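You operate a simulated robot arm through the tools that you are given. There is no shell and no other tool. Be economical: measure what you need, move in short steps, check, and stop when the job is done.

Carry out the task below with a simulated two-armed robot. There is one attempt and no reset: what you move stays moved.

TASK
Loosen sensor 5, aim it at its reflector, clamp it and press teach.

The check looks at the end state, three seconds after you hand in, the way a careful person would. Anything else that was tipped, shoved, dropped, spilled or broken makes it a failure.

THE ROBOT
Two 6-joint arms with two-finger grippers on one trunk, on a base that drives. Base frame: it is fixed to the floor where the robot stands at the start and does not move with it; the origin is under the middle of the robot, x ahead of it, y to its left, z up. Units: mm, degrees, N and s.
The left shoulder is at the start at [70, 176, 1055], the right one opposite. With the tool pointing down near the work surface each hand reaches from about 460 to 800 mm from the robot's upright axis, wherever it stands, measured 20 degrees to its own side. Places, roughly: mode switch [-800, 1500, 1100]; number five clamp lever [600, 0, 1000]; number five sensor [600, 0, 1000]; number five teach button [600, 0, 1000]; number four clamp lever [600, -1100, 1000]; number four sensor [600, -1100, 1000]; number four teach button [600, -1100, 1000]; number six clamp lever [600, 1100, 1000]; number six sensor [600, 1100, 1000]; number six teach button [600, 1100, 1000]; reflector [1100, 0, 900]; sliding reader [600, 200, 900]; thumb screw [600, 200, 900]; wiping pad [-750, 1500, 1000]. Payload 2.45 kg a hand.
Tool frame (each hand has its own): the origin (TCP) lies between the finger pads and is the grasp point; the fingertips stand 26 mm ahead of it; z points along the fingers, y is the line along which they close. Largest opening 96 mm; the body of the gripper starts 69 mm behind the TCP.
Orientation is told as [roll, pitch, yaw] about the base's x, y, z axes, in that order, counted from this pose: with the fingers straight down and closing along the base's y, the tool's x points along the base's -x, its y along +y and its z along -z.

THE INTERFACE
- The arms move only by the tool drive_tool. It takes "left_steps", "right_steps" or both (then of equal length, played together; a hand with none holds still); each is a list of rows, each an object of numbers (a shift or turn left out is 0, a gripper value left out holds the last): "tx", "ty", "tz": the shift along the tool's x, y, z in mm; "rx", "ry", "rz": the turn, a rotation vector about the tool's x, y, z in degrees; "gripper": the closure, from 0 (fully open) to 1 (shut). In form: [{"tx": .., "ty": .., "tz": .., "rx": .., "ry": .., "rz": .., "gripper": ..}, ...]. A call has 1 to 10 rows; each row is the pose to reach, as a shift and turn from the pose commanded when the call began, along the tool's axes at that moment. Rows are played at 5 a second. More than 50 mm and 8.6 degrees between two rows, or a gripper value outside its range, and nothing of the call is played. A pose out of reach is approached as far as the arm can. The call stops where the force on the tool passes 90 N (or 10 N more than at its start, if that is more) or the arm is blocked; 0.2 s more then pass. Each finger halts on what it meets, pressing with about 45 N; the grip force reading is that of the motor and also rises with nothing between the fingers. The clock runs only during rows and for 0.2 s after the last one: add rows that repeat a pose to give the fingers time. The reply holds the time, the measured pose of the TCP, the force on the tool along the base axes, the opening and the grip force, in the units named above and with some noise, with the torque about the TCP (base axes, N m) and any sound that the robot's microphone picked up, and new pictures: "show" is both (left out), scene, wrist or none (wrist: the cameras of the hands that moved).
- Cameras (640 x 400 px; columns grow to the right, rows downward): "scene" is now at [141.1, 5.3, 1395]; the picture's right is [0.05, -1.00, 0.00], its down [-0.41, -0.02, -0.91] and it looks along [0.91, 0.05, -0.41] (base axes); focal length 257 px, centre (320, 200). "left" rides on the left gripper at [82, -3, -98] in its tool frame; the picture's right is [0.04, 1.00, 0.00], its down [-0.73, 0.03, -0.68] and it looks along [-0.68, 0.03, 0.73] (tool axes); focal length 256 px, centre (320, 200). "right" rides on the right gripper at [82, 3, -98] in its tool frame; the picture's right is [-0.04, 1.00, 0.00], its down [-0.73, -0.03, -0.68] and it looks along [-0.68, -0.03, 0.73] (tool axes); focal length 256 px, centre (320, 200). There is no depth. A picture from a camera that has moved, and an enlarged one, comes with that camera's place and axes in the base frame and with its lens.
- slide_trunk(by): slides the trunk up (or, below 0, down) by that many mm; the arms and the scene camera ride with it, the base frame stays. It gives what a move gives, with no picture.
- roll_base(legs): drives the robot by 1 to 6 legs, each [ahead, left, turn to the left] in mm, mm and degrees, along the robot's own axes; the way and the turn of a leg run together, so that a leg with both is an arc; at most 1500 mm and 180 degrees a leg. The arms and the cameras ride along, it lands a little off, and it stops where it bumps. It gives what a move gives, and a new picture of the scene camera.
- aim_head(pan, tilt): turns the head with the scene camera to pan (to the left, within 86 degrees either way) and tilt (down, from -29 to 69), counted from straight ahead of the robot. It gives what a move gives, and a new picture of the scene camera.
- close_up(camera, box): a new picture of the part [left, top, right, bottom] of that camera's present view, enlarged. The clock stands still meanwhile.
- sign_off(): hands the job in; it is judged then, once.

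Work in short steps. Places have to be worked out from the pictures, the camera data and where the tool is seen: move nearer, look again, correct. Check each grasp and each placing, and mend what went wrong. You have 120 turns and 260 pictures in all, those below and enlarged ones among them. Open the grippers and draw the arms clear of the work before you hand the job in, unless the task says otherwise; then end with one line.

The tools are called after "Call:" by a JSON object that holds its "name" and its "arguments". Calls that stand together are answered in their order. drive_tool: Moves the arms, as the interface text tells. Its arguments: {"type":"object","properties":{"left_steps":{"type":"array","items":{"type":"object","properties":{"tx":{"type":"number"},"ty":{"type":"number"},"tz":{"type":"number"},"rx":{"type":"number"},"ry":{"type":"number"},"rz":{"type":"number"},"gripper":{"type":"number"}}}},"right_steps":{"type":"array","items":{"type":"object","properties":{"tx":{"type":"number"},"ty":{"type":"number"},"tz":{"type":"number"},"rx":{"type":"number"},"ry":{"type":"number"},"rz":{"type":"number"},"gripper":{"type":"number"}}}},"show":{"type":"string","enum":["both","scene","wrist","none"]}},"required":[]} The other tools are called the same way: slide_trunk (by) slides the trunk up or down; roll_base (legs) drives the base; aim_head (pan, tilt) turns the head that bears the scene camera; close_up (camera, box) takes an enlarged picture of a part of a camera's view; sign_off () hands the job in.

At the start:

```text
clock: 0.0
left_position: [536.8, 189.4, 1323.7]
left_tcp_rot: [0.1, 0.0, -0.1]
left_contact_force: [0.6, 0.0, -0.3]
left_wrist_torque: [-0.04, -0.03, 0.03]
left_width: 96.3
left_grasp_force: 0.1
right_position: [523.6, -177.4, 1323.7]
right_tcp_rot: [0.0, 0.0, 0.0]
right_contact_force: [0.5, -0.8, -0.3]
right_wrist_torque: [-0.04, -0.02, 0.0]
right_width: 96.2
right_grasp_force: 0.1
trunk travel left (down, up): [-540.0, 300.0]
robot x, y, heading: [3.1, -2.9, -0.1]
head pan, tilt: [3.1, 24.1]
```

scene: 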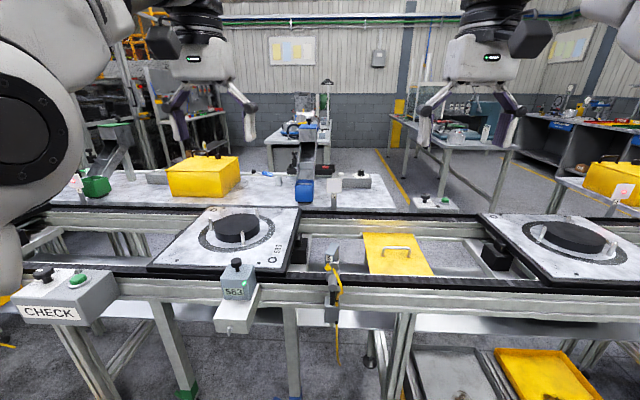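
right: 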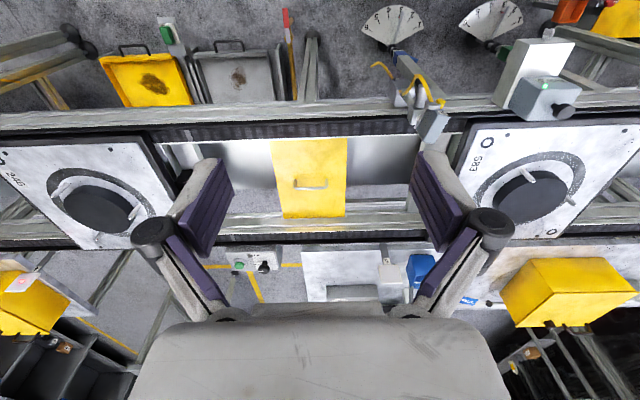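
left: 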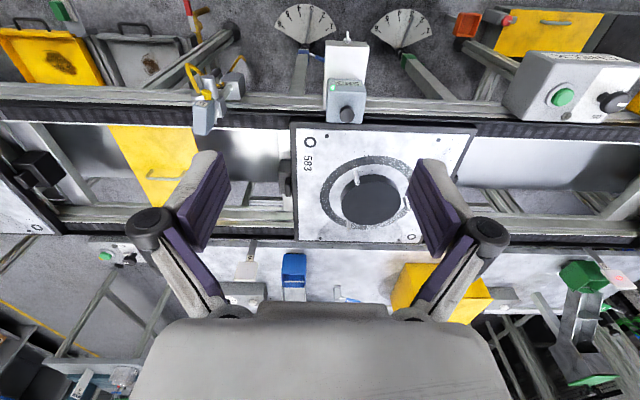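

The scene shows a conveyor with a sensor bracket near column 330, row 270 of the scene view. I take enlarged pictures of it and of the reflector area.

Call:
{"name": "close_up", "arguments": {"camera": "scene", "box": [270, 220, 400, 340]}}

Call:
{"name": "close_up", "arguments": {"camera": "scene", "box": [250, 90, 470, 230]}}

Call:
{"name": "close_up", "arguments": {"camera": "right", "box": [340, 0, 500, 150]}}

Call:
{"name": "close_up", "arguments": {"camera": "left", "box": [150, 0, 450, 140]}}

```text
3.33 times, centred on (335, 280) of scene
camera zoom: at [141.1, 5.3, 1395.0], right [0.05, -1.0, 0.0], down [-0.41, -0.02, -0.91], along [0.91, 0.05, -0.41], focal length 856 px, centre (270, -67)
```

zoom: 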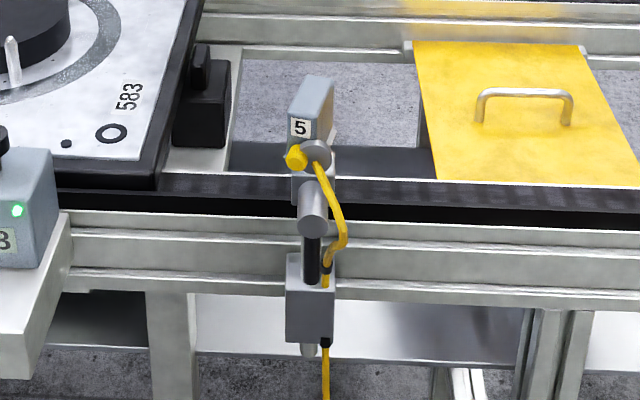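

```text
2.86 times, centred on (360, 160) of scene
camera zoom: at [141.1, 5.3, 1395.0], right [0.05, -1.0, 0.0], down [-0.41, -0.02, -0.91], along [0.91, 0.05, -0.41], focal length 734 px, centre (206, 314)
```

zoom: 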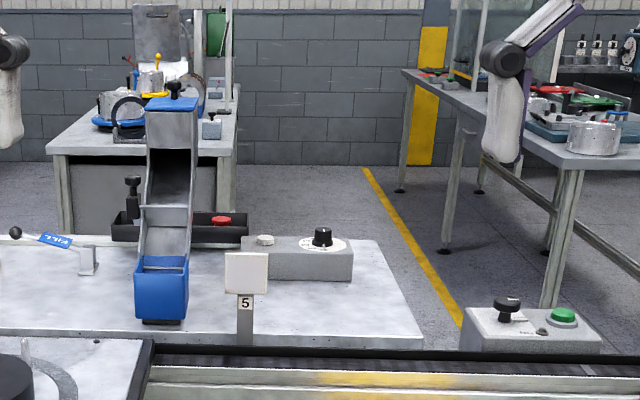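

```text
2.67 times, centred on (420, 75) of right
camera zoom: at [441.4, -175.2, 1422.1], right [0.04, 1.0, 0.0], down [0.73, -0.03, 0.68], along [0.68, -0.03, -0.73], focal length 683 px, centre (53, 533)
```

zoom: 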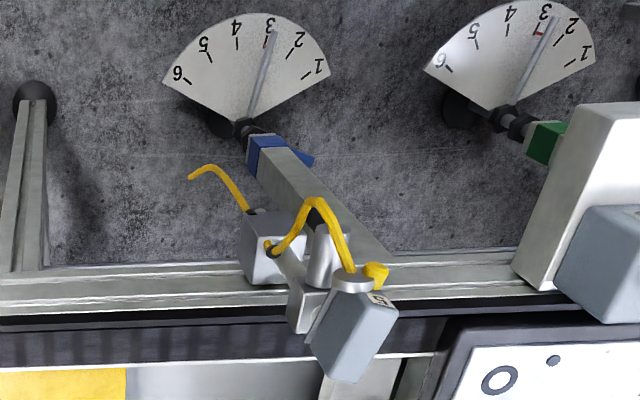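

```text
2.13 times, centred on (300, 70) of left
camera zoom: at [455.5, 186.5, 1422.9], right [-0.04, 1.0, 0.0], down [0.73, 0.03, 0.68], along [0.68, 0.03, -0.73], focal length 546 px, centre (363, 477)
```

zoom: 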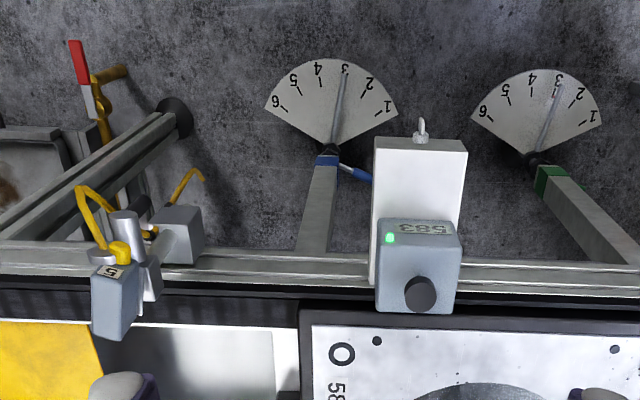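

Triangulating from the scene and left views puts sensor 5 near (635, 5, 1028). I lower the right hand towards it to get a nearer view.

Call:
{"name": "drive_tool", "arguments": {"right_steps": [{"tx": 5, "ty": 15, "tz": 40}, {"tx": 10, "ty": 30, "tz": 80}, {"tx": 16, "ty": 45, "tz": 115}, {"tx": 20, "ty": 60, "tz": 150}, {"tx": 24, "ty": 77, "tz": 174}], "show": "both"}}

Call:
{"name": "close_up", "arguments": {"camera": "right", "box": [330, 100, 530, 260]}}

```text
clock: 1.2
left_position: [537.4, 189.7, 1325.3]
left_tcp_rot: [0.0, 0.1, 0.1]
left_contact_force: [-0.7, -0.3, -0.2]
left_wrist_torque: [-0.02, 0.01, 0.01]
left_width: 95.9
left_grasp_force: 0.0
right_position: [498.5, -101.3, 1147.0]
right_tcp_rot: [0.3, 0.2, 0.0]
right_contact_force: [0.2, 0.4, 0.4]
right_wrist_torque: [0.02, -0.02, 0.04]
right_width: 96.0
right_grasp_force: 0.0
trunk travel left (down, up): [-540.0, 300.0]
robot x, y, heading: [-0.1, -2.6, 0.4]
head pan, tilt: [3.1, 24.1]
camera scene: at [141.1, 7.5, 1394.6], right [0.07, -1.0, 0.0], down [-0.41, -0.03, -0.91], along [0.91, 0.06, -0.41], focal length 257 px, centre (320, 200)
camera right: at [417.7, -99.1, 1246.7], right [0.04, 1.0, 0.0], down [0.74, -0.03, 0.68], along [0.68, -0.03, -0.74], focal length 256 px, centre (320, 200)
```

scene: 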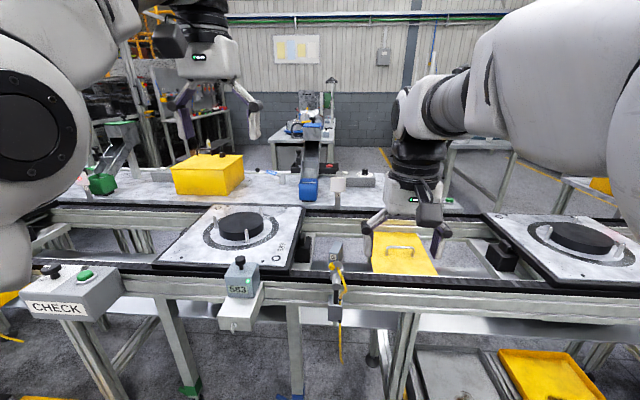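
right: 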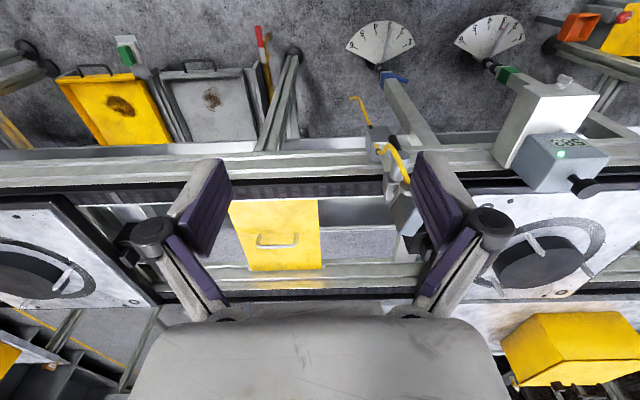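

```text
2.50 times, centred on (430, 180) of right
camera zoom: at [417.7, -99.1, 1246.7], right [0.04, 1.0, 0.0], down [0.74, -0.03, 0.68], along [0.68, -0.03, -0.74], focal length 640 px, centre (45, 250)
```

zoom: 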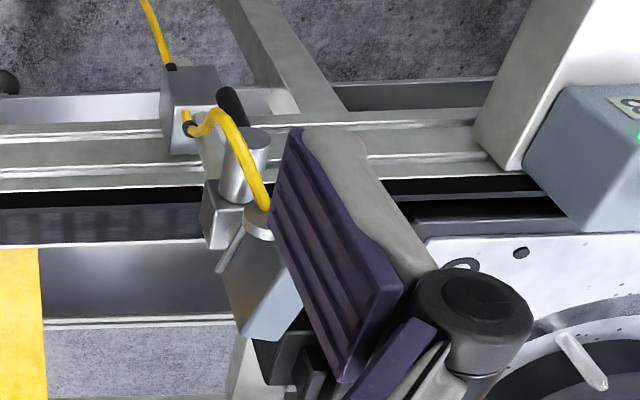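

The right finger hides the sensor. I shift the hand 95 mm left and 30 mm back so the sensor appears between the fingers.

Call:
{"name": "drive_tool", "arguments": {"right_steps": [{"tx": 10, "ty": 45}, {"tx": 30, "ty": 93}], "show": "none"}}

Call:
{"name": "close_up", "arguments": {"camera": "right", "box": [230, 80, 430, 240]}}

Call:
{"name": "close_up", "arguments": {"camera": "scene", "box": [310, 230, 360, 330]}}

```text
refused: row 2 steps farther than a row can; nothing moved
```

```text
2.50 times, centred on (330, 160) of right
camera zoom: at [417.7, -99.1, 1246.7], right [0.04, 1.0, 0.0], down [0.74, -0.03, 0.68], along [0.68, -0.03, -0.74], focal length 640 px, centre (295, 300)
```

zoom: 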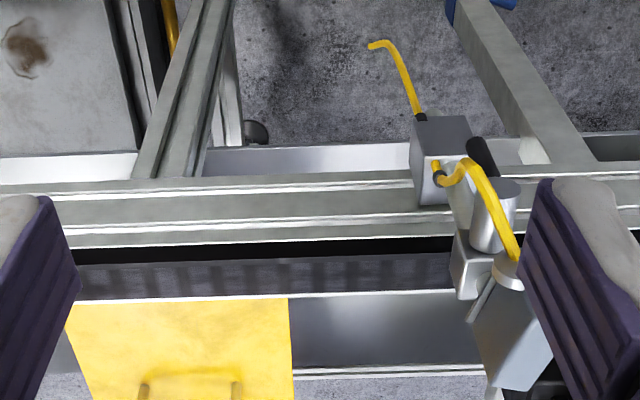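

```text
4.00 times, centred on (335, 280) of scene
camera zoom: at [141.1, 7.5, 1394.6], right [0.07, -1.0, 0.0], down [-0.41, -0.03, -0.91], along [0.91, 0.06, -0.41], focal length 1028 px, centre (260, -120)
```

zoom: 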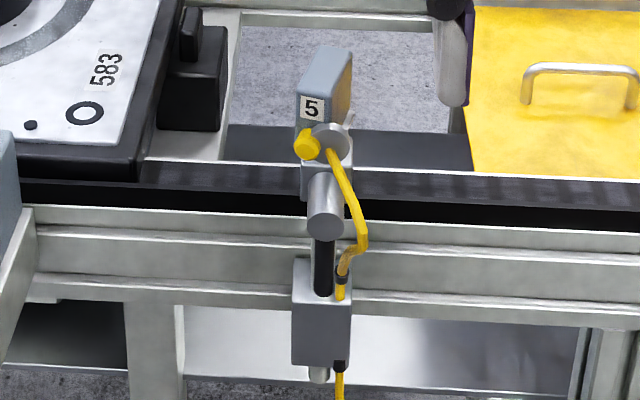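

I repeat the shift with smaller rows.

Call:
{"name": "drive_tool", "arguments": {"right_steps": [{"tx": 10, "ty": 35}, {"tx": 20, "ty": 68}, {"tx": 30, "ty": 100}], "show": "wrist"}}

Call:
{"name": "close_up", "arguments": {"camera": "right", "box": [270, 90, 390, 220]}}

```text
clock: 2.0
left_position: [536.6, 189.6, 1324.3]
left_tcp_rot: [0.0, 0.0, -0.1]
left_contact_force: [0.1, 0.6, 0.4]
left_wrist_torque: [-0.01, 0.03, 0.02]
left_width: 96.1
left_grasp_force: 0.0
right_position: [506.8, -70.7, 1191.4]
right_tcp_rot: [2.7, -0.9, -0.7]
right_contact_force: [0.3, -0.7, 0.2]
right_wrist_torque: [0.03, 0.0, -0.01]
right_width: 96.3
right_grasp_force: 0.0
right hand out of reach, approached as far as the arm can: row 1, 2, 3
trunk travel left (down, up): [-540.0, 300.0]
robot x, y, heading: [-1.6, 0.3, 0.1]
head pan, tilt: [3.1, 24.1]
camera right: at [423.3, -70.7, 1288.2], right [0.05, 1.0, 0.05], down [0.72, -0.07, 0.69], along [0.69, 0.0, -0.72], focal length 256 px, centre (320, 200)
```

right: 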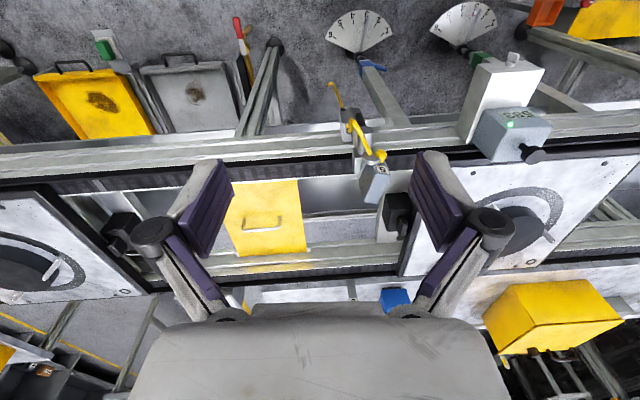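

```text
3.08 times, centred on (330, 155) of right
camera zoom: at [423.3, -70.7, 1288.2], right [0.05, 1.0, 0.05], down [0.72, -0.07, 0.69], along [0.69, 0.0, -0.72], focal length 788 px, centre (289, 338)
```

zoom: 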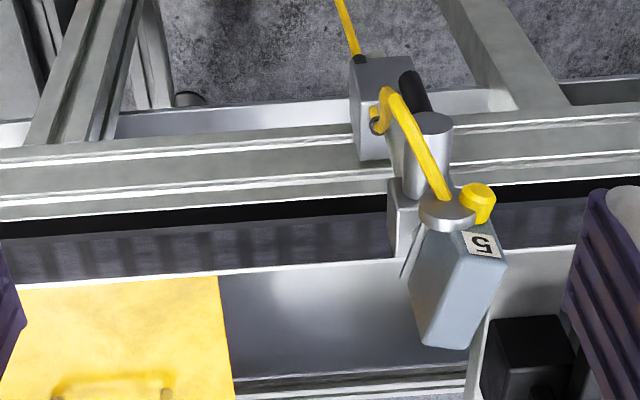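

The arm is at its inner reach limit here. I back the base up, which also gives more room, and then lower the trunk so the head camera sees the sensor's back more level.

Call:
{"name": "roll_base", "arguments": {"legs": [[-250, 0, 0]]}}

Call:
{"name": "slide_trunk", "arguments": {"by": -200}}

Call:
{"name": "close_up", "arguments": {"camera": "scene", "box": [270, 130, 390, 250]}}

Call:
{"name": "close_up", "arguments": {"camera": "right", "box": [200, 0, 440, 150]}}

```text
clock: 3.8
left_position: [288.6, 188.2, 1323.8]
left_tcp_rot: [-0.1, 0.0, -0.2]
left_contact_force: [-0.3, 0.8, 0.0]
left_wrist_torque: [0.03, 0.01, 0.01]
left_width: 95.9
left_grasp_force: 0.0
right_position: [261.4, -70.9, 1184.3]
right_tcp_rot: [3.0, 0.0, -0.9]
right_contact_force: [-0.3, 0.3, 0.6]
right_wrist_torque: [0.01, 0.03, -0.01]
right_width: 95.9
right_grasp_force: 0.0
trunk travel left (down, up): [-540.0, 300.0]
robot x, y, heading: [-251.3, -2.2, 0.1]
head pan, tilt: [3.1, 24.1]
camera scene: at [-107.0, 5.4, 1395.0], right [0.05, -1.0, 0.0], down [-0.41, -0.02, -0.91], along [0.91, 0.05, -0.41], focal length 257 px, centre (320, 200)
```

scene: 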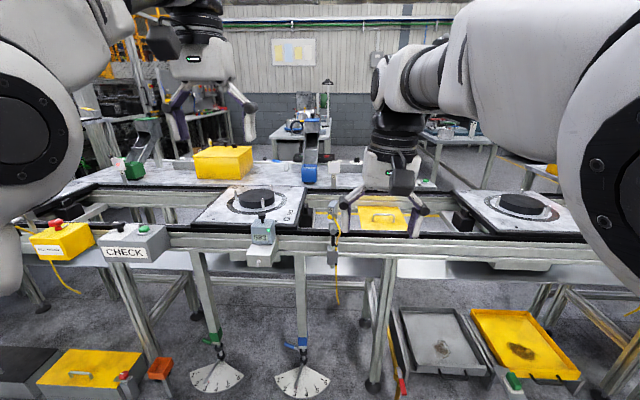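

```text
clock: 6.0
left_position: [289.0, 189.1, 1125.0]
left_tcp_rot: [0.0, 0.0, -0.1]
left_contact_force: [-0.4, -0.3, -0.7]
left_wrist_torque: [0.01, -0.02, 0.04]
left_width: 96.1
left_grasp_force: 0.1
right_position: [259.4, -71.3, 984.6]
right_tcp_rot: [3.0, -0.2, -1.0]
right_contact_force: [0.0, -0.1, 0.1]
right_wrist_torque: [0.01, 0.01, 0.02]
right_width: 95.9
right_grasp_force: 0.1
trunk travel left (down, up): [-340.0, 500.0]
robot x, y, heading: [-249.0, 1.3, -0.0]
head pan, tilt: [3.1, 24.1]
```

```text
3.33 times, centred on (330, 190) of scene
camera zoom: at [-107.6, 5.3, 1195.1], right [0.05, -1.0, 0.0], down [-0.41, -0.02, -0.91], along [0.91, 0.05, -0.41], focal length 856 px, centre (287, 233)
```

zoom: 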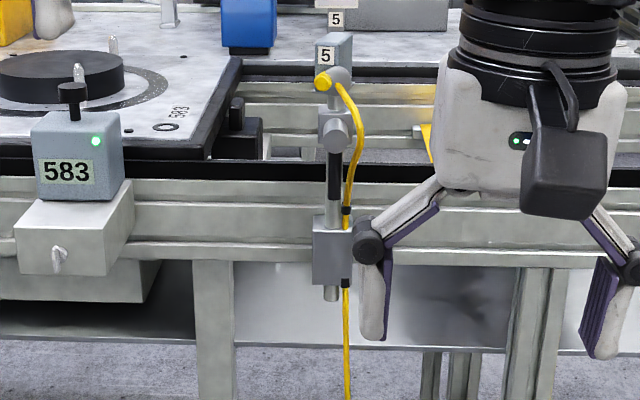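

```text
2.67 times, centred on (320, 75) of right
camera zoom: at [178.1, -73.5, 1084.0], right [0.06, 1.0, 0.05], down [0.73, -0.08, 0.68], along [0.68, 0.0, -0.73], focal length 683 px, centre (320, 533)
```

zoom: 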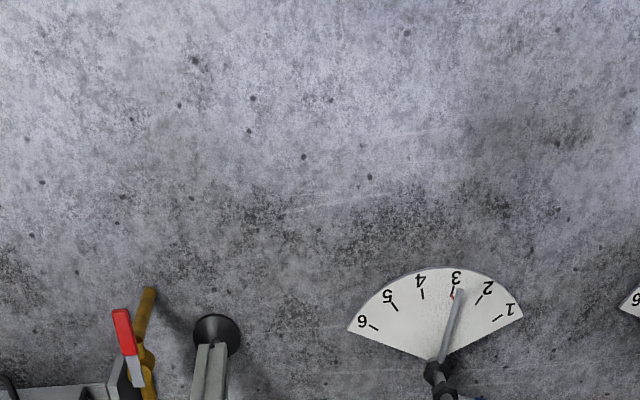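

The structure is now clear: a rod with a clamp hub, a black lever hanging from it, and the sensor above with a yellow button on its back. The reflector sits near (1100, 3, 1028). I drive forward a little and tilt the right hand forward so its camera looks level at the sensor.

Call:
{"name": "roll_base", "arguments": {"legs": [[120, 0, 0]]}}

Call:
{"name": "drive_tool", "arguments": {"right_steps": [{"ry": -7.5, "tz": -15}, {"ry": -15, "tz": -30}, {"ry": -22.5, "tz": -45}, {"ry": -30, "tz": -60}, {"ry": -37.5, "tz": -70}, {"ry": -45, "tz": -80}], "show": "both"}}

```text
clock: 7.2
left_position: [414.0, 187.2, 1123.8]
left_tcp_rot: [0.0, 0.1, -0.2]
left_contact_force: [0.1, -0.2, -0.6]
left_wrist_torque: [-0.01, 0.04, -0.03]
left_width: 95.9
left_grasp_force: 0.1
right_position: [383.1, -72.8, 983.7]
right_tcp_rot: [3.1, 0.0, -1.0]
right_contact_force: [-0.4, -0.1, 0.2]
right_wrist_torque: [0.01, 0.03, -0.02]
right_width: 95.8
right_grasp_force: 0.0
trunk travel left (down, up): [-340.0, 500.0]
robot x, y, heading: [-129.5, -0.4, 0.1]
head pan, tilt: [3.1, 24.1]
camera scene: at [15.5, 4.9, 1194.9], right [0.05, -1.0, 0.0], down [-0.41, -0.02, -0.91], along [0.91, 0.05, -0.41], focal length 257 px, centre (320, 200)
```

scene: 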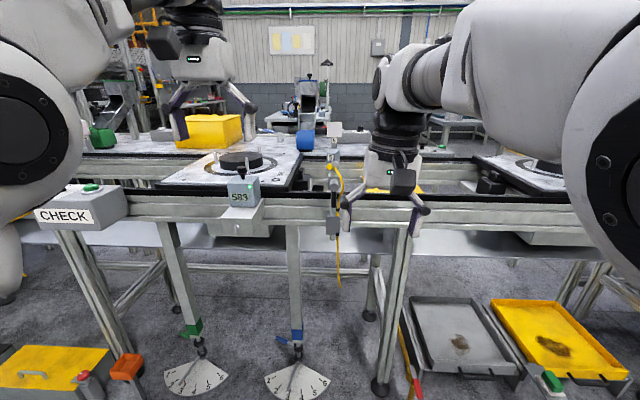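

```text
clock: 8.8
left_position: [410.3, 187.7, 1124.4]
left_tcp_rot: [0.0, 0.0, -0.2]
left_contact_force: [0.3, -0.4, -0.2]
left_wrist_torque: [-0.01, -0.01, 0.01]
left_width: 96.0
left_grasp_force: 0.1
right_position: [504.1, -70.8, 1059.3]
right_tcp_rot: [7.9, -41.5, -7.0]
right_contact_force: [-0.1, -0.1, 1.0]
right_wrist_torque: [-0.02, -0.04, 0.0]
right_width: 96.1
right_grasp_force: 0.0
right hand out of reach, approached as far as the arm can: row 2, 3, 4, 5, 6
trunk travel left (down, up): [-340.0, 500.0]
robot x, y, heading: [-125.7, -0.8, -0.2]
head pan, tilt: [3.1, 24.1]
stopped in row 6 (right hand): the arm was blocked; the commanded pose is now the measured one
camera scene: at [14.6, -5.2, 1197.5], right [-0.06, -1.0, 0.0], down [-0.38, 0.02, -0.92], along [0.92, -0.05, -0.38], focal length 257 px, centre (320, 200)
camera right: at [377.4, -66.5, 1078.0], right [0.06, 0.99, 0.13], down [0.09, -0.13, 0.99], along [0.99, -0.05, -0.1], focal length 256 px, centre (320, 200)
```

scene: 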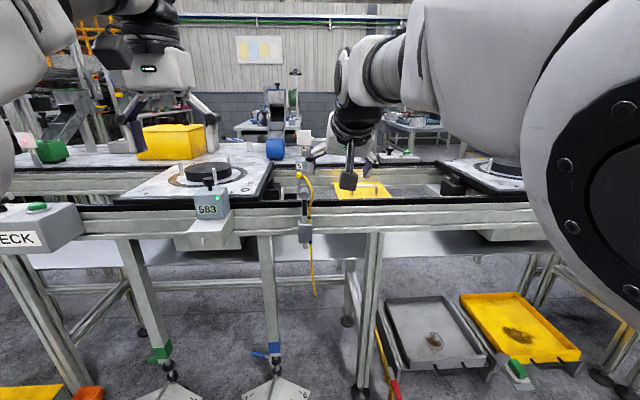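
right: 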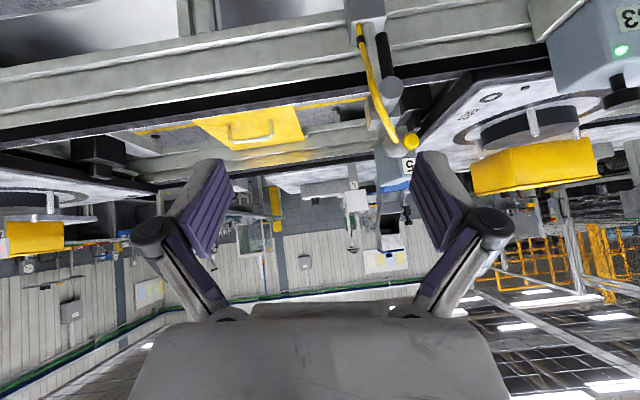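

The arm seems to have brushed the head or its own body because it's working too close to the midline. I move the hand outwards, then stand the robot further left so that sensor 5 lies in the right arm's own sector.

Call:
{"name": "drive_tool", "arguments": {"right_steps": [{"ty": -40}, {"ty": -80}, {"ty": -120}], "show": "none"}}

Call:
{"name": "roll_base", "arguments": {"legs": [[-60, 0, 0], [0, 250, 0]]}}

```text
clock: 9.6
left_position: [410.0, 185.8, 1123.9]
left_tcp_rot: [0.2, 0.0, -0.3]
left_contact_force: [0.2, -0.1, 1.1]
left_wrist_torque: [0.04, -0.01, 0.01]
left_width: 96.0
left_grasp_force: 0.1
right_position: [499.8, -193.0, 1047.6]
right_tcp_rot: [7.8, -41.8, -6.9]
right_contact_force: [0.3, -1.2, -0.5]
right_wrist_torque: [0.0, 0.01, 0.02]
right_width: 95.8
right_grasp_force: 0.1
trunk travel left (down, up): [-340.0, 500.0]
robot x, y, heading: [-128.3, -1.6, -0.1]
head pan, tilt: [3.1, 24.1]
```

```text
clock: 12.0
left_position: [351.1, 435.0, 1124.2]
left_tcp_rot: [-0.2, 0.0, -0.1]
left_contact_force: [0.2, 0.3, -0.5]
left_wrist_torque: [0.0, 0.0, -0.03]
left_width: 96.1
left_grasp_force: 0.1
right_position: [439.9, 57.9, 1046.5]
right_tcp_rot: [7.8, -41.7, -6.8]
right_contact_force: [-0.7, 1.0, 0.3]
right_wrist_torque: [-0.01, 0.03, -0.06]
right_width: 95.7
right_grasp_force: 0.1
trunk travel left (down, up): [-340.0, 500.0]
robot x, y, heading: [-186.2, 248.1, -0.1]
head pan, tilt: [3.1, 24.1]
camera scene: at [-45.4, 253.0, 1195.0], right [0.05, -1.0, 0.0], down [-0.41, -0.02, -0.91], along [0.91, 0.05, -0.41], focal length 257 px, centre (320, 200)
```

scene: 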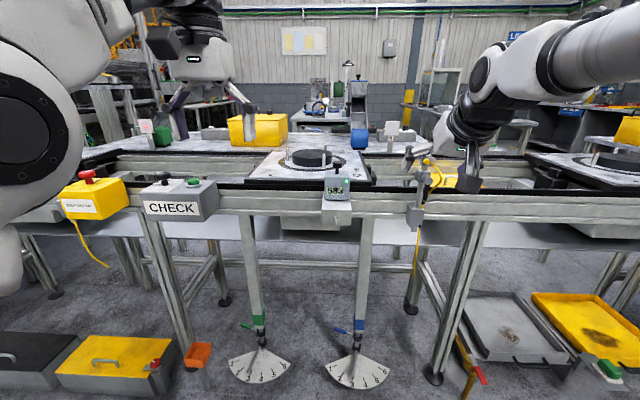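

The right arm now has room. I level out the right hand's tilt and look at the sensor with its camera.

Call:
{"name": "drive_tool", "arguments": {"right_steps": [{"rx": 1.1, "ry": -6.1, "rz": -1.7}, {"rx": 2.2, "ry": -12.2, "rz": -3.4}, {"rx": 3.3, "ry": -18.3, "rz": -5.1}], "show": "wrist"}}

Call:
{"name": "close_up", "arguments": {"camera": "right", "box": [220, 0, 380, 140]}}

Call:
{"name": "close_up", "arguments": {"camera": "scene", "box": [370, 110, 470, 250]}}

```text
clock: 12.8
left_position: [351.5, 435.2, 1124.9]
left_tcp_rot: [-0.1, 0.1, 0.0]
left_contact_force: [-0.1, -1.0, -0.6]
left_wrist_torque: [0.03, 0.01, 0.0]
left_width: 95.6
left_grasp_force: 0.2
right_position: [465.1, 57.6, 1041.7]
right_tcp_rot: [-0.6, -60.4, -0.5]
right_contact_force: [0.0, 0.2, -0.1]
right_wrist_torque: [-0.01, -0.01, 0.01]
right_width: 96.0
right_grasp_force: 0.0
right hand out of reach, approached as far as the arm can: row 1, 2, 3
trunk travel left (down, up): [-340.0, 500.0]
robot x, y, heading: [-189.3, 248.0, -0.2]
head pan, tilt: [3.1, 24.1]
camera right: at [339.2, 62.9, 1020.7], right [0.04, 1.0, 0.03], down [-0.23, -0.02, 0.97], along [0.97, -0.05, 0.23], focal length 256 px, centre (320, 200)
```

right: 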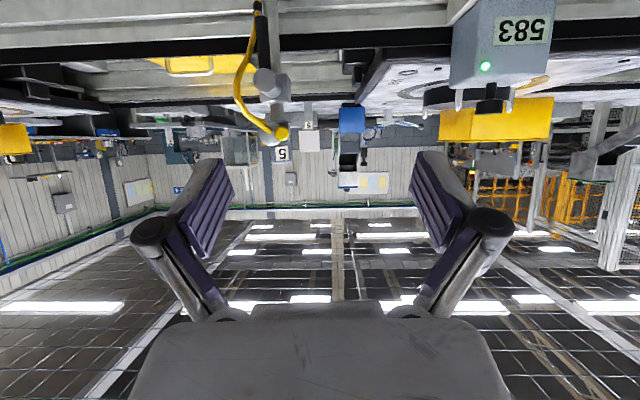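

```text
2.86 times, centred on (300, 70) of right
camera zoom: at [339.2, 62.9, 1020.7], right [0.04, 1.0, 0.03], down [-0.23, -0.02, 0.97], along [0.97, -0.05, 0.23], focal length 731 px, centre (377, 571)
```

zoom: 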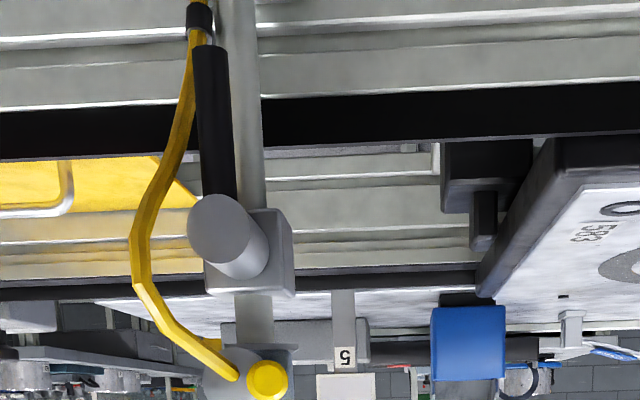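

```text
2.86 times, centred on (420, 180) of scene
camera zoom: at [-45.4, 252.2, 1195.1], right [0.05, -1.0, 0.0], down [-0.41, -0.02, -0.91], along [0.91, 0.05, -0.41], focal length 734 px, centre (34, 257)
```

zoom: 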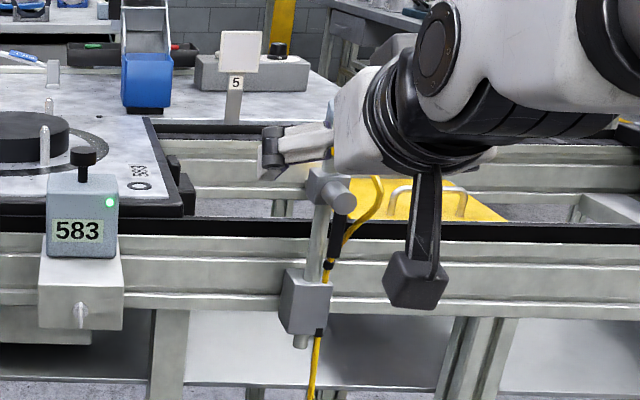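

This view shows it well: the hub is near (590, 2, 969), the lever hangs down to z≈913, and the yellow button is near (593, 15, 1016). I close the right fingers and bring them to the left of the lever, well back from it, tilting closer to horizontal.

Call:
{"name": "drive_tool", "arguments": {"right_steps": [{"tx": 13, "ty": -3, "tz": 29, "ry": -5, "gripper": 1}, {"tx": 26, "ty": -6, "tz": 58, "ry": -10, "gripper": 1}, {"tx": 39, "ty": -9, "tz": 87, "ry": -15, "gripper": 1}, {"tx": 51, "ty": -13, "tz": 116, "ry": -20, "gripper": 1}], "show": "both"}}

```text
clock: 13.8
left_position: [351.2, 432.4, 1124.5]
left_tcp_rot: [0.0, 0.0, -0.1]
left_contact_force: [-0.3, -1.2, -0.4]
left_wrist_torque: [0.02, 0.03, -0.03]
left_width: 96.1
left_grasp_force: 0.0
right_position: [542.0, 41.0, 939.1]
right_tcp_rot: [-0.9, -80.4, -0.1]
right_contact_force: [0.2, 0.5, 0.0]
right_wrist_torque: [0.01, -0.01, 0.03]
right_width: 0.1
right_grasp_force: 28.6
right hand out of reach, approached as far as the arm can: row 1, 2
trunk travel left (down, up): [-340.0, 500.0]
robot x, y, heading: [-184.6, 249.2, 0.2]
head pan, tilt: [3.1, 24.1]
camera scene: at [-45.0, 251.1, 1195.1], right [0.05, -1.0, 0.0], down [-0.41, -0.02, -0.91], along [0.91, 0.05, -0.41], focal length 257 px, centre (320, 200)
camera right: at [431.6, 46.7, 875.3], right [0.03, 1.0, 0.04], down [-0.55, -0.02, 0.84], along [0.84, -0.04, 0.55], focal length 256 px, centre (320, 200)
```

scene: 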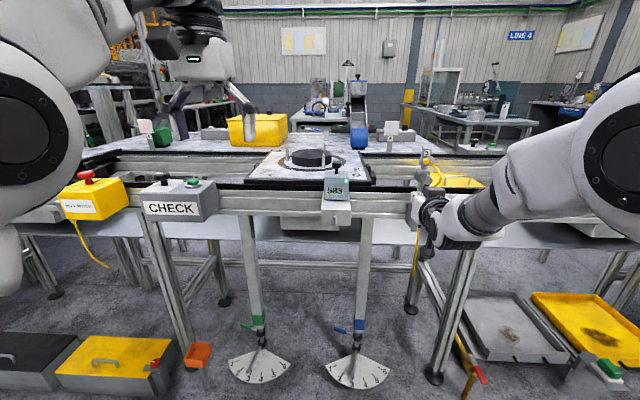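
right: 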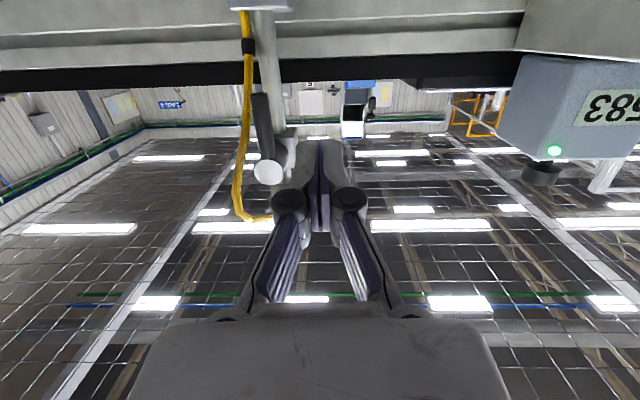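

The pose was reached, with the closed fingers left of the lever. I take an enlarged look before moving in.

Call:
{"name": "close_up", "arguments": {"camera": "right", "box": [210, 0, 410, 240]}}

Call:
{"name": "close_up", "arguments": {"camera": "scene", "box": [380, 130, 480, 250]}}

```text
1.67 times, centred on (310, 120) of right
camera zoom: at [431.6, 46.7, 875.3], right [0.03, 1.0, 0.04], down [-0.55, -0.02, 0.84], along [0.84, -0.04, 0.55], focal length 427 px, centre (337, 333)
```

zoom: 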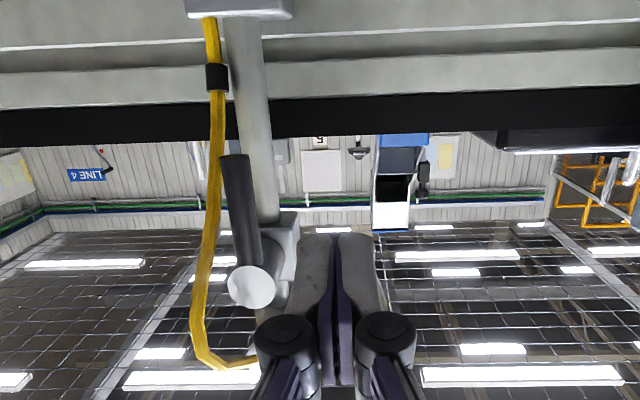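

```text
3.33 times, centred on (430, 190) of scene
camera zoom: at [-45.0, 251.1, 1195.1], right [0.05, -1.0, 0.0], down [-0.41, -0.02, -0.91], along [0.91, 0.05, -0.41], focal length 856 px, centre (-47, 233)
```

zoom: 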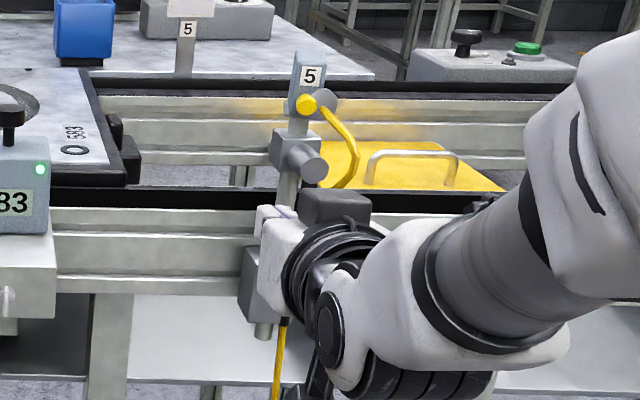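

Refined estimates put the hub face at (605, 0, 963) and the lever end at (607, 1, 909). I move the fingers in to the left of the lever at z≈925, keeping clear of it.

Call:
{"name": "drive_tool", "arguments": {"right_steps": [{"tx": 2.3, "ty": -3, "tz": 28}, {"tx": 4.6, "ty": -6, "tz": 54}], "show": "wrist"}}

Call:
{"name": "close_up", "arguments": {"camera": "right", "box": [220, 20, 420, 200]}}

```text
clock: 14.4
left_position: [351.9, 435.3, 1124.1]
left_tcp_rot: [-0.1, -0.1, 0.0]
left_contact_force: [-0.2, 0.0, -0.5]
left_wrist_torque: [0.04, 0.02, 0.02]
left_width: 96.0
left_grasp_force: 0.0
right_position: [594.0, 34.9, 926.2]
right_tcp_rot: [-1.4, -80.3, 0.4]
right_contact_force: [0.5, 0.1, 0.7]
right_wrist_torque: [-0.03, 0.0, -0.02]
right_width: 0.0
right_grasp_force: 28.1
trunk travel left (down, up): [-340.0, 500.0]
robot x, y, heading: [-185.0, 251.0, -0.4]
head pan, tilt: [3.1, 24.1]
camera right: at [483.1, 39.3, 862.8], right [0.03, 1.0, 0.04], down [-0.55, -0.02, 0.84], along [0.84, -0.04, 0.55], focal length 256 px, centre (320, 200)
```

right: 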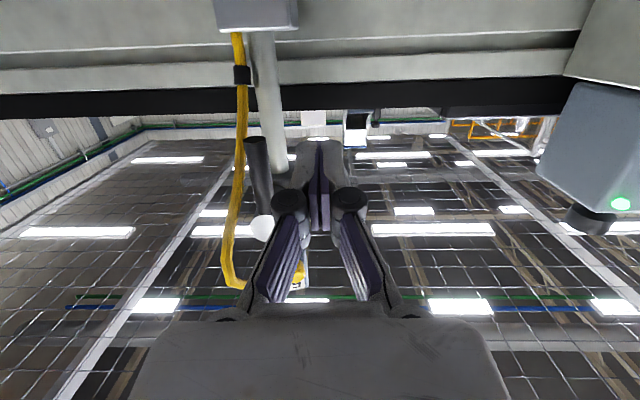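

```text
2.22 times, centred on (320, 110) of right
camera zoom: at [483.1, 39.3, 862.8], right [0.03, 1.0, 0.04], down [-0.55, -0.02, 0.84], along [0.84, -0.04, 0.55], focal length 569 px, centre (320, 400)
```

zoom: 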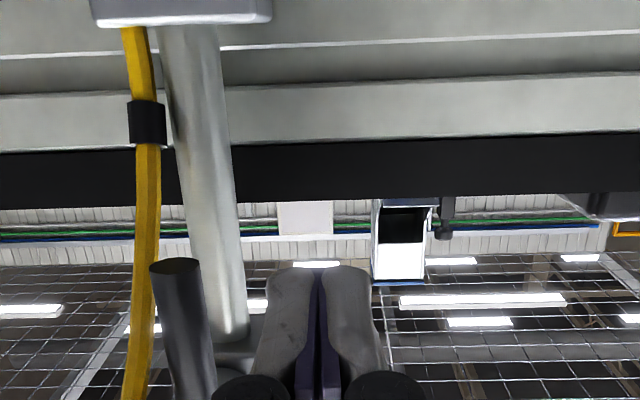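

The fingers are left of the lever and overlap it in depth. I sweep slowly towards -y, watching the force.

Call:
{"name": "drive_tool", "arguments": {"right_steps": [{"ty": -6}, {"ty": -12}, {"ty": -18}, {"ty": -22}], "show": "wrist"}}

```text
clock: 15.4
left_position: [351.9, 435.8, 1124.2]
left_tcp_rot: [0.1, 0.0, 0.0]
left_contact_force: [0.6, 0.0, -0.9]
left_wrist_torque: [-0.01, 0.02, -0.02]
left_width: 96.1
left_grasp_force: 0.1
right_position: [592.6, 13.2, 925.9]
right_tcp_rot: [-1.6, -80.5, 0.4]
right_contact_force: [1.5, 2.1, -0.5]
right_wrist_torque: [-0.03, -0.01, 0.09]
right_width: 0.1
right_grasp_force: 28.7
trunk travel left (down, up): [-340.0, 500.0]
robot x, y, heading: [-184.5, 246.3, -0.0]
head pan, tilt: [3.1, 24.1]
camera right: at [482.1, 18.1, 863.2], right [0.03, 1.0, 0.03], down [-0.55, -0.01, 0.84], along [0.84, -0.04, 0.55], focal length 256 px, centre (320, 200)
```

right: 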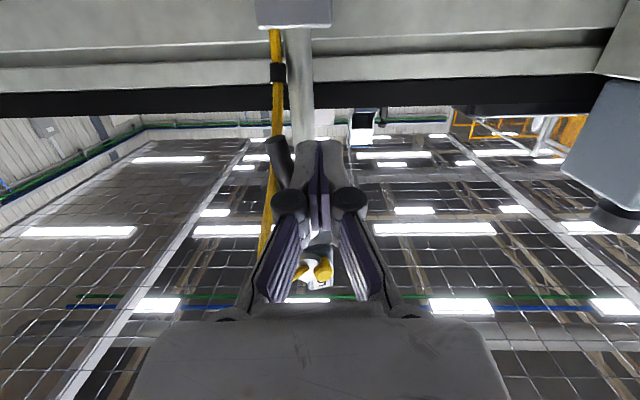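

Light contact of about 2 N. I continue along an arc about the hub.

Call:
{"name": "drive_tool", "arguments": {"right_steps": [{"ty": -4, "tx": 3}, {"ty": -8, "tx": 5}, {"ty": -12, "tx": 6}, {"ty": -16, "tx": 6}, {"ty": -20, "tx": 6}, {"ty": -24, "tx": 5}], "show": "wrist"}}

Call:
{"name": "close_up", "arguments": {"camera": "scene", "box": [390, 130, 470, 230]}}

```text
clock: 16.8
left_position: [352.6, 435.1, 1123.8]
left_tcp_rot: [0.0, 0.1, -0.1]
left_contact_force: [0.0, 0.1, -0.2]
left_wrist_torque: [0.03, -0.03, -0.02]
left_width: 95.9
left_grasp_force: 0.1
right_position: [591.9, -11.6, 922.2]
right_tcp_rot: [-1.5, -80.2, 0.4]
right_contact_force: [0.2, 0.7, -0.5]
right_wrist_torque: [-0.01, 0.01, 0.01]
right_width: 0.0
right_grasp_force: 28.4
trunk travel left (down, up): [-340.0, 500.0]
robot x, y, heading: [-188.1, 245.3, 0.1]
head pan, tilt: [3.1, 24.1]
camera right: at [481.0, -6.4, 859.1], right [0.03, 1.0, 0.03], down [-0.55, -0.01, 0.84], along [0.84, -0.04, 0.55], focal length 256 px, centre (320, 200)
```

right: 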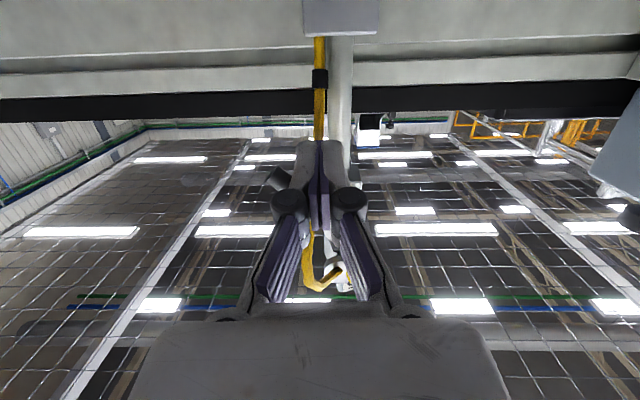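

```text
4.00 times, centred on (430, 180) of scene
camera zoom: at [-45.3, 252.1, 1195.0], right [0.05, -1.0, 0.0], down [-0.41, -0.02, -0.91], along [0.91, 0.05, -0.41], focal length 1028 px, centre (-120, 280)
```

zoom: 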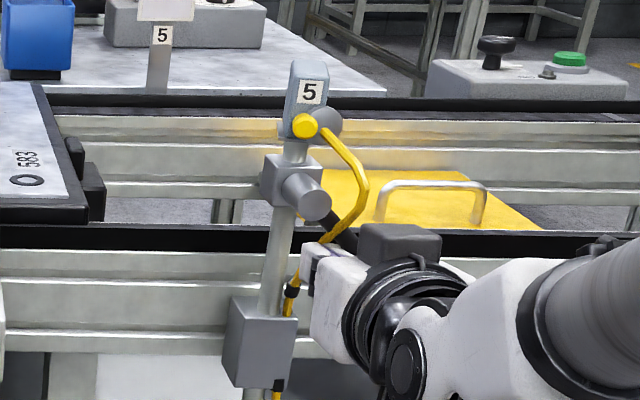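

The lever turns easily and is now at about 45°. I carry on upwards along the arc to find the stop.

Call:
{"name": "drive_tool", "arguments": {"right_steps": [{"ty": -5, "tx": -1}, {"ty": -10, "tx": -3}, {"ty": -15, "tx": -6}, {"ty": -20, "tx": -11}, {"ty": -24, "tx": -16}, {"ty": -26, "tx": -22}], "show": "wrist"}}

Call:
{"name": "close_up", "arguments": {"camera": "scene", "box": [390, 130, 470, 230]}}

```text
clock: 18.2
left_position: [350.5, 435.0, 1123.3]
left_tcp_rot: [-0.1, 0.1, 0.0]
left_contact_force: [-0.5, 1.0, 0.2]
left_wrist_torque: [0.01, -0.01, -0.01]
left_width: 96.1
left_grasp_force: 0.1
right_position: [594.2, -35.9, 940.3]
right_tcp_rot: [-1.8, -79.7, 0.7]
right_contact_force: [-16.8, 11.3, -23.0]
right_wrist_torque: [0.14, 0.21, -0.02]
right_width: 0.2
right_grasp_force: 28.2
trunk travel left (down, up): [-340.0, 500.0]
robot x, y, heading: [-184.1, 248.3, -0.2]
head pan, tilt: [3.1, 24.1]
camera right: at [482.4, -31.8, 877.4], right [0.03, 1.0, 0.03], down [-0.54, -0.01, 0.84], along [0.84, -0.04, 0.54], focal length 256 px, centre (320, 200)
```

right: 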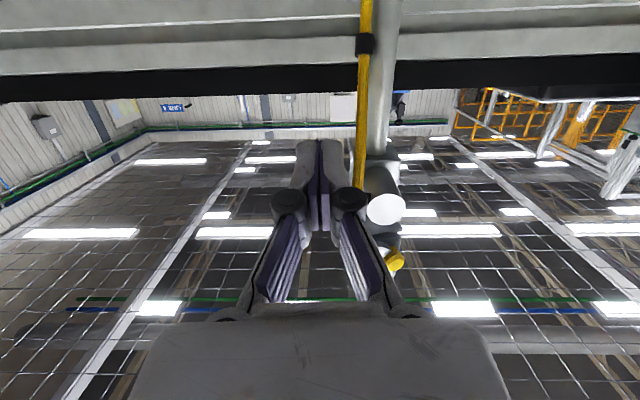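

```text
4.00 times, centred on (430, 180) of scene
camera zoom: at [-44.9, 252.7, 1194.4], right [0.05, -1.0, 0.0], down [-0.41, -0.02, -0.91], along [0.91, 0.05, -0.41], focal length 1028 px, centre (-120, 280)
```

zoom: 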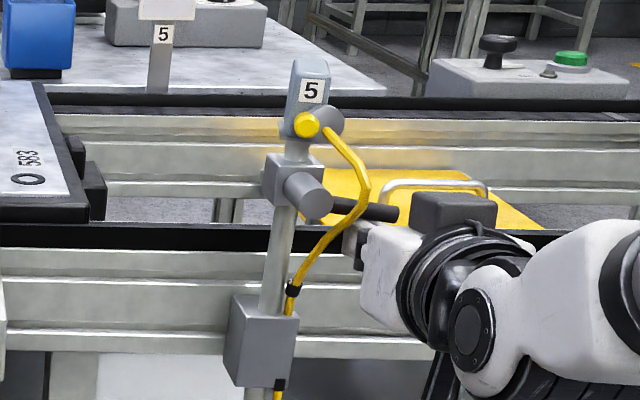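

The lever is now horizontal and at a firm stop, 90° counter-clockwise as seen from the robot. I back the fingers down and out, then look at the sensor again.

Call:
{"name": "drive_tool", "arguments": {"right_steps": [{"tx": 15, "ty": -4}, {"tx": 18, "ty": -6, "tz": -40}, {"tx": 10, "ty": -6, "tz": -85}, {"tx": -30, "ty": 10, "tz": -110}], "show": "wrist"}}

Call:
{"name": "close_up", "arguments": {"camera": "scene", "box": [390, 130, 470, 230]}}

```text
clock: 19.2
left_position: [349.2, 436.0, 1125.5]
left_tcp_rot: [-0.1, -0.2, -0.1]
left_contact_force: [-0.6, -0.8, -0.5]
left_wrist_torque: [-0.05, 0.0, 0.01]
left_width: 95.9
left_grasp_force: 0.1
right_position: [490.7, -23.2, 993.2]
right_tcp_rot: [-1.8, -80.3, 0.6]
right_contact_force: [0.1, 1.6, -0.9]
right_wrist_torque: [-0.02, 0.01, -0.03]
right_width: 0.1
right_grasp_force: 28.7
trunk travel left (down, up): [-340.0, 500.0]
robot x, y, heading: [-185.1, 245.8, -0.0]
head pan, tilt: [3.1, 24.1]
camera right: at [380.3, -18.8, 929.3], right [0.03, 1.0, 0.03], down [-0.55, -0.01, 0.84], along [0.84, -0.04, 0.55], focal length 256 px, centre (320, 200)
```

right: 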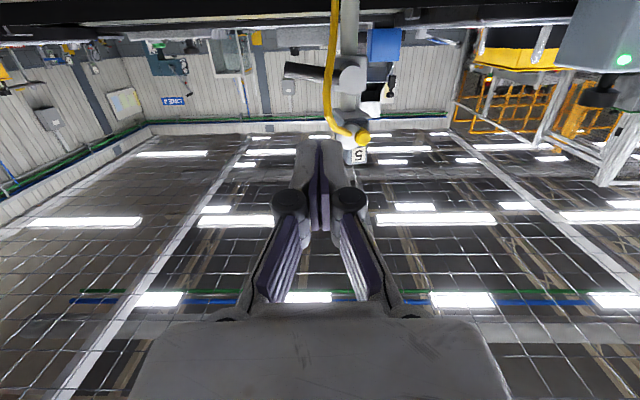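

```text
4.00 times, centred on (430, 180) of scene
camera zoom: at [-46.7, 253.5, 1195.2], right [0.05, -1.0, 0.0], down [-0.41, -0.02, -0.91], along [0.91, 0.05, -0.41], focal length 1028 px, centre (-120, 280)
```

zoom: 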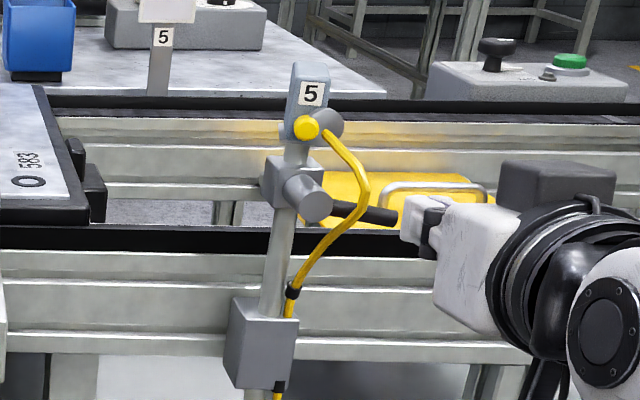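

The lever stays horizontal and the sensor hasn't moved. I raise the right hand and turn it to point downwards, so I can look at the sensor from above and grip its body.

Call:
{"name": "drive_tool", "arguments": {"right_steps": [{"tx": -25, "ry": 8}, {"tx": -50, "ry": 16}, {"tx": -75, "ry": 24}, {"tx": -100, "ry": 32}, {"tx": -125, "ry": 40}, {"tx": -145, "ry": 48}, {"tx": -160, "ry": 56}, {"tx": -175, "ry": 64}, {"tx": -190, "ry": 72}, {"tx": -200, "ry": 80, "gripper": 0.3}], "show": "wrist"}}

Call:
{"name": "close_up", "arguments": {"camera": "right", "box": [240, 60, 440, 220]}}

```text
clock: 21.4
left_position: [350.5, 434.4, 1124.1]
left_tcp_rot: [0.1, 0.1, -0.1]
left_contact_force: [0.7, 0.1, 0.2]
left_wrist_torque: [0.01, 0.02, 0.03]
left_width: 96.0
left_grasp_force: 0.0
right_position: [410.0, -18.8, 1084.9]
right_tcp_rot: [-0.3, -0.3, -1.0]
right_contact_force: [0.0, -0.1, -0.3]
right_wrist_torque: [-0.03, 0.0, 0.0]
right_width: 67.5
right_grasp_force: 0.1
right hand out of reach, approached as far as the arm can: row 2, 7, 8, 9, 10
trunk travel left (down, up): [-340.0, 500.0]
robot x, y, heading: [-181.0, 248.5, -0.2]
head pan, tilt: [3.1, 24.1]
camera right: at [328.1, -14.0, 1183.6], right [0.06, 1.0, 0.0], down [0.73, -0.04, 0.68], along [0.68, -0.04, -0.73], focal length 256 px, centre (320, 200)
```

right: 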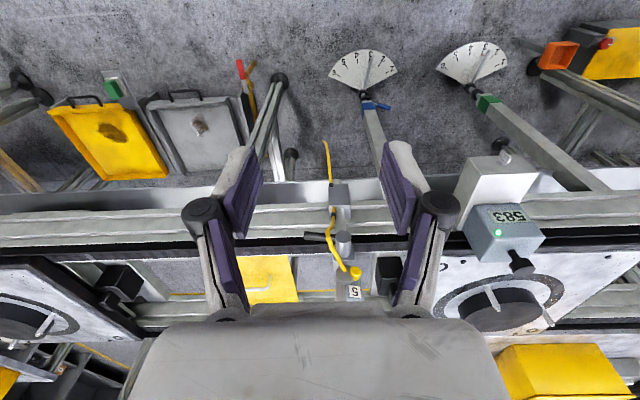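

```text
2.50 times, centred on (340, 140) of right
camera zoom: at [328.1, -14.0, 1183.6], right [0.06, 1.0, 0.0], down [0.73, -0.04, 0.68], along [0.68, -0.04, -0.73], focal length 640 px, centre (270, 350)
```

zoom: 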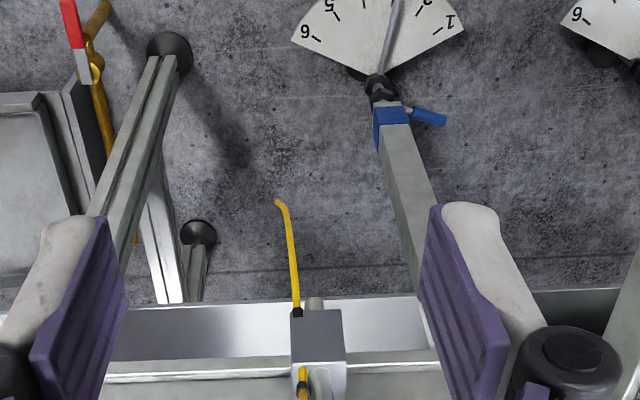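

The lowered trunk limits raising a downward hand, so I raise it again by 200 mm and look.

Call:
{"name": "slide_trunk", "arguments": {"by": 200}}

Call:
{"name": "drive_tool", "arguments": {"right_steps": [{"tx": -35, "tz": 20}, {"tx": -70, "tz": 40}, {"tx": -100, "tz": 60}], "show": "wrist"}}

Call:
{"name": "close_up", "arguments": {"camera": "right", "box": [240, 100, 440, 260]}}

Call:
{"name": "close_up", "arguments": {"camera": "scene", "box": [380, 170, 480, 290]}}

```text
clock: 23.6
left_position: [352.4, 435.2, 1325.0]
left_tcp_rot: [0.0, 0.0, -0.2]
left_contact_force: [-1.0, -0.3, 0.4]
left_wrist_torque: [-0.03, 0.0, 0.01]
left_width: 95.8
left_grasp_force: 0.1
right_position: [411.9, -18.0, 1285.1]
right_tcp_rot: [-0.2, -0.4, -1.1]
right_contact_force: [-0.5, 0.2, -0.1]
right_wrist_torque: [0.01, -0.03, -0.01]
right_width: 67.2
right_grasp_force: 0.1
trunk travel left (down, up): [-540.0, 300.0]
robot x, y, heading: [-187.3, 247.8, -0.2]
head pan, tilt: [3.1, 24.1]
```

```text
clock: 24.4
left_position: [349.9, 435.1, 1325.0]
left_tcp_rot: [-0.1, 0.0, -0.1]
left_contact_force: [0.2, 0.2, 0.0]
left_wrist_torque: [-0.02, -0.03, 0.02]
left_width: 95.9
left_grasp_force: 0.1
right_position: [462.0, -18.5, 1223.3]
right_tcp_rot: [-0.2, -0.5, -1.1]
right_contact_force: [1.0, 0.2, 0.3]
right_wrist_torque: [-0.03, 0.01, 0.03]
right_width: 67.3
right_grasp_force: 0.1
right hand out of reach, approached as far as the arm can: row 1, 2, 3
trunk travel left (down, up): [-540.0, 300.0]
robot x, y, heading: [-186.0, 245.7, -0.1]
head pan, tilt: [3.1, 24.1]
camera right: at [379.7, -14.5, 1322.5], right [0.06, 1.0, 0.0], down [0.73, -0.04, 0.69], along [0.68, -0.04, -0.73], focal length 256 px, centre (320, 200)
```

right: 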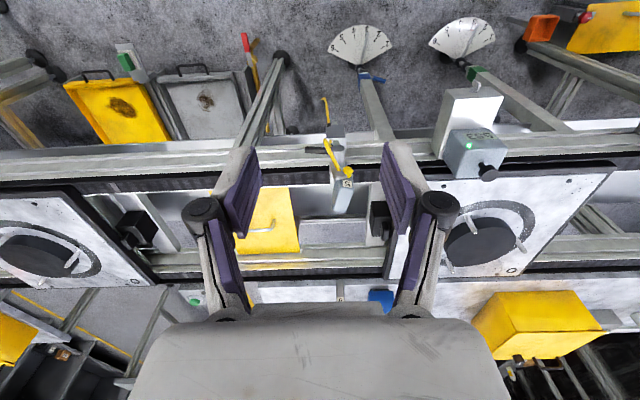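

```text
2.50 times, centred on (340, 180) of right
camera zoom: at [379.7, -14.5, 1322.5], right [0.06, 1.0, 0.0], down [0.73, -0.04, 0.69], along [0.68, -0.04, -0.73], focal length 640 px, centre (270, 250)
```

zoom: 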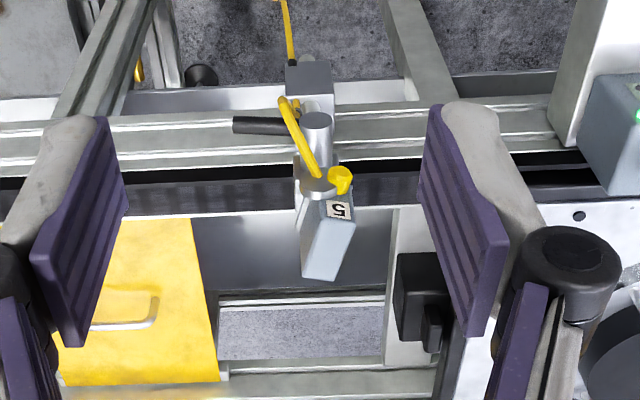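

```text
3.33 times, centred on (430, 230) of scene
camera zoom: at [-45.7, 252.1, 1395.1], right [0.05, -1.0, 0.0], down [-0.41, -0.02, -0.91], along [0.91, 0.05, -0.41], focal length 856 px, centre (-47, 100)
```

zoom: 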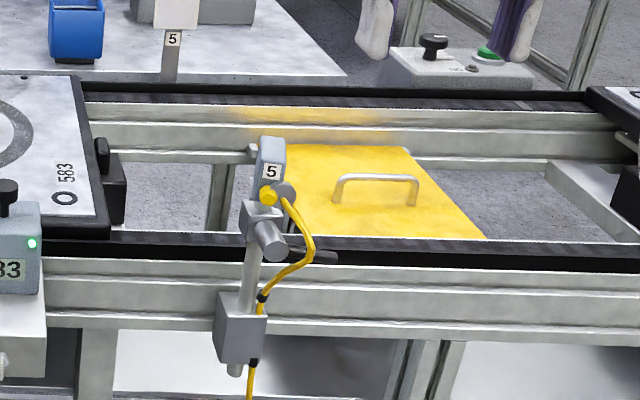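

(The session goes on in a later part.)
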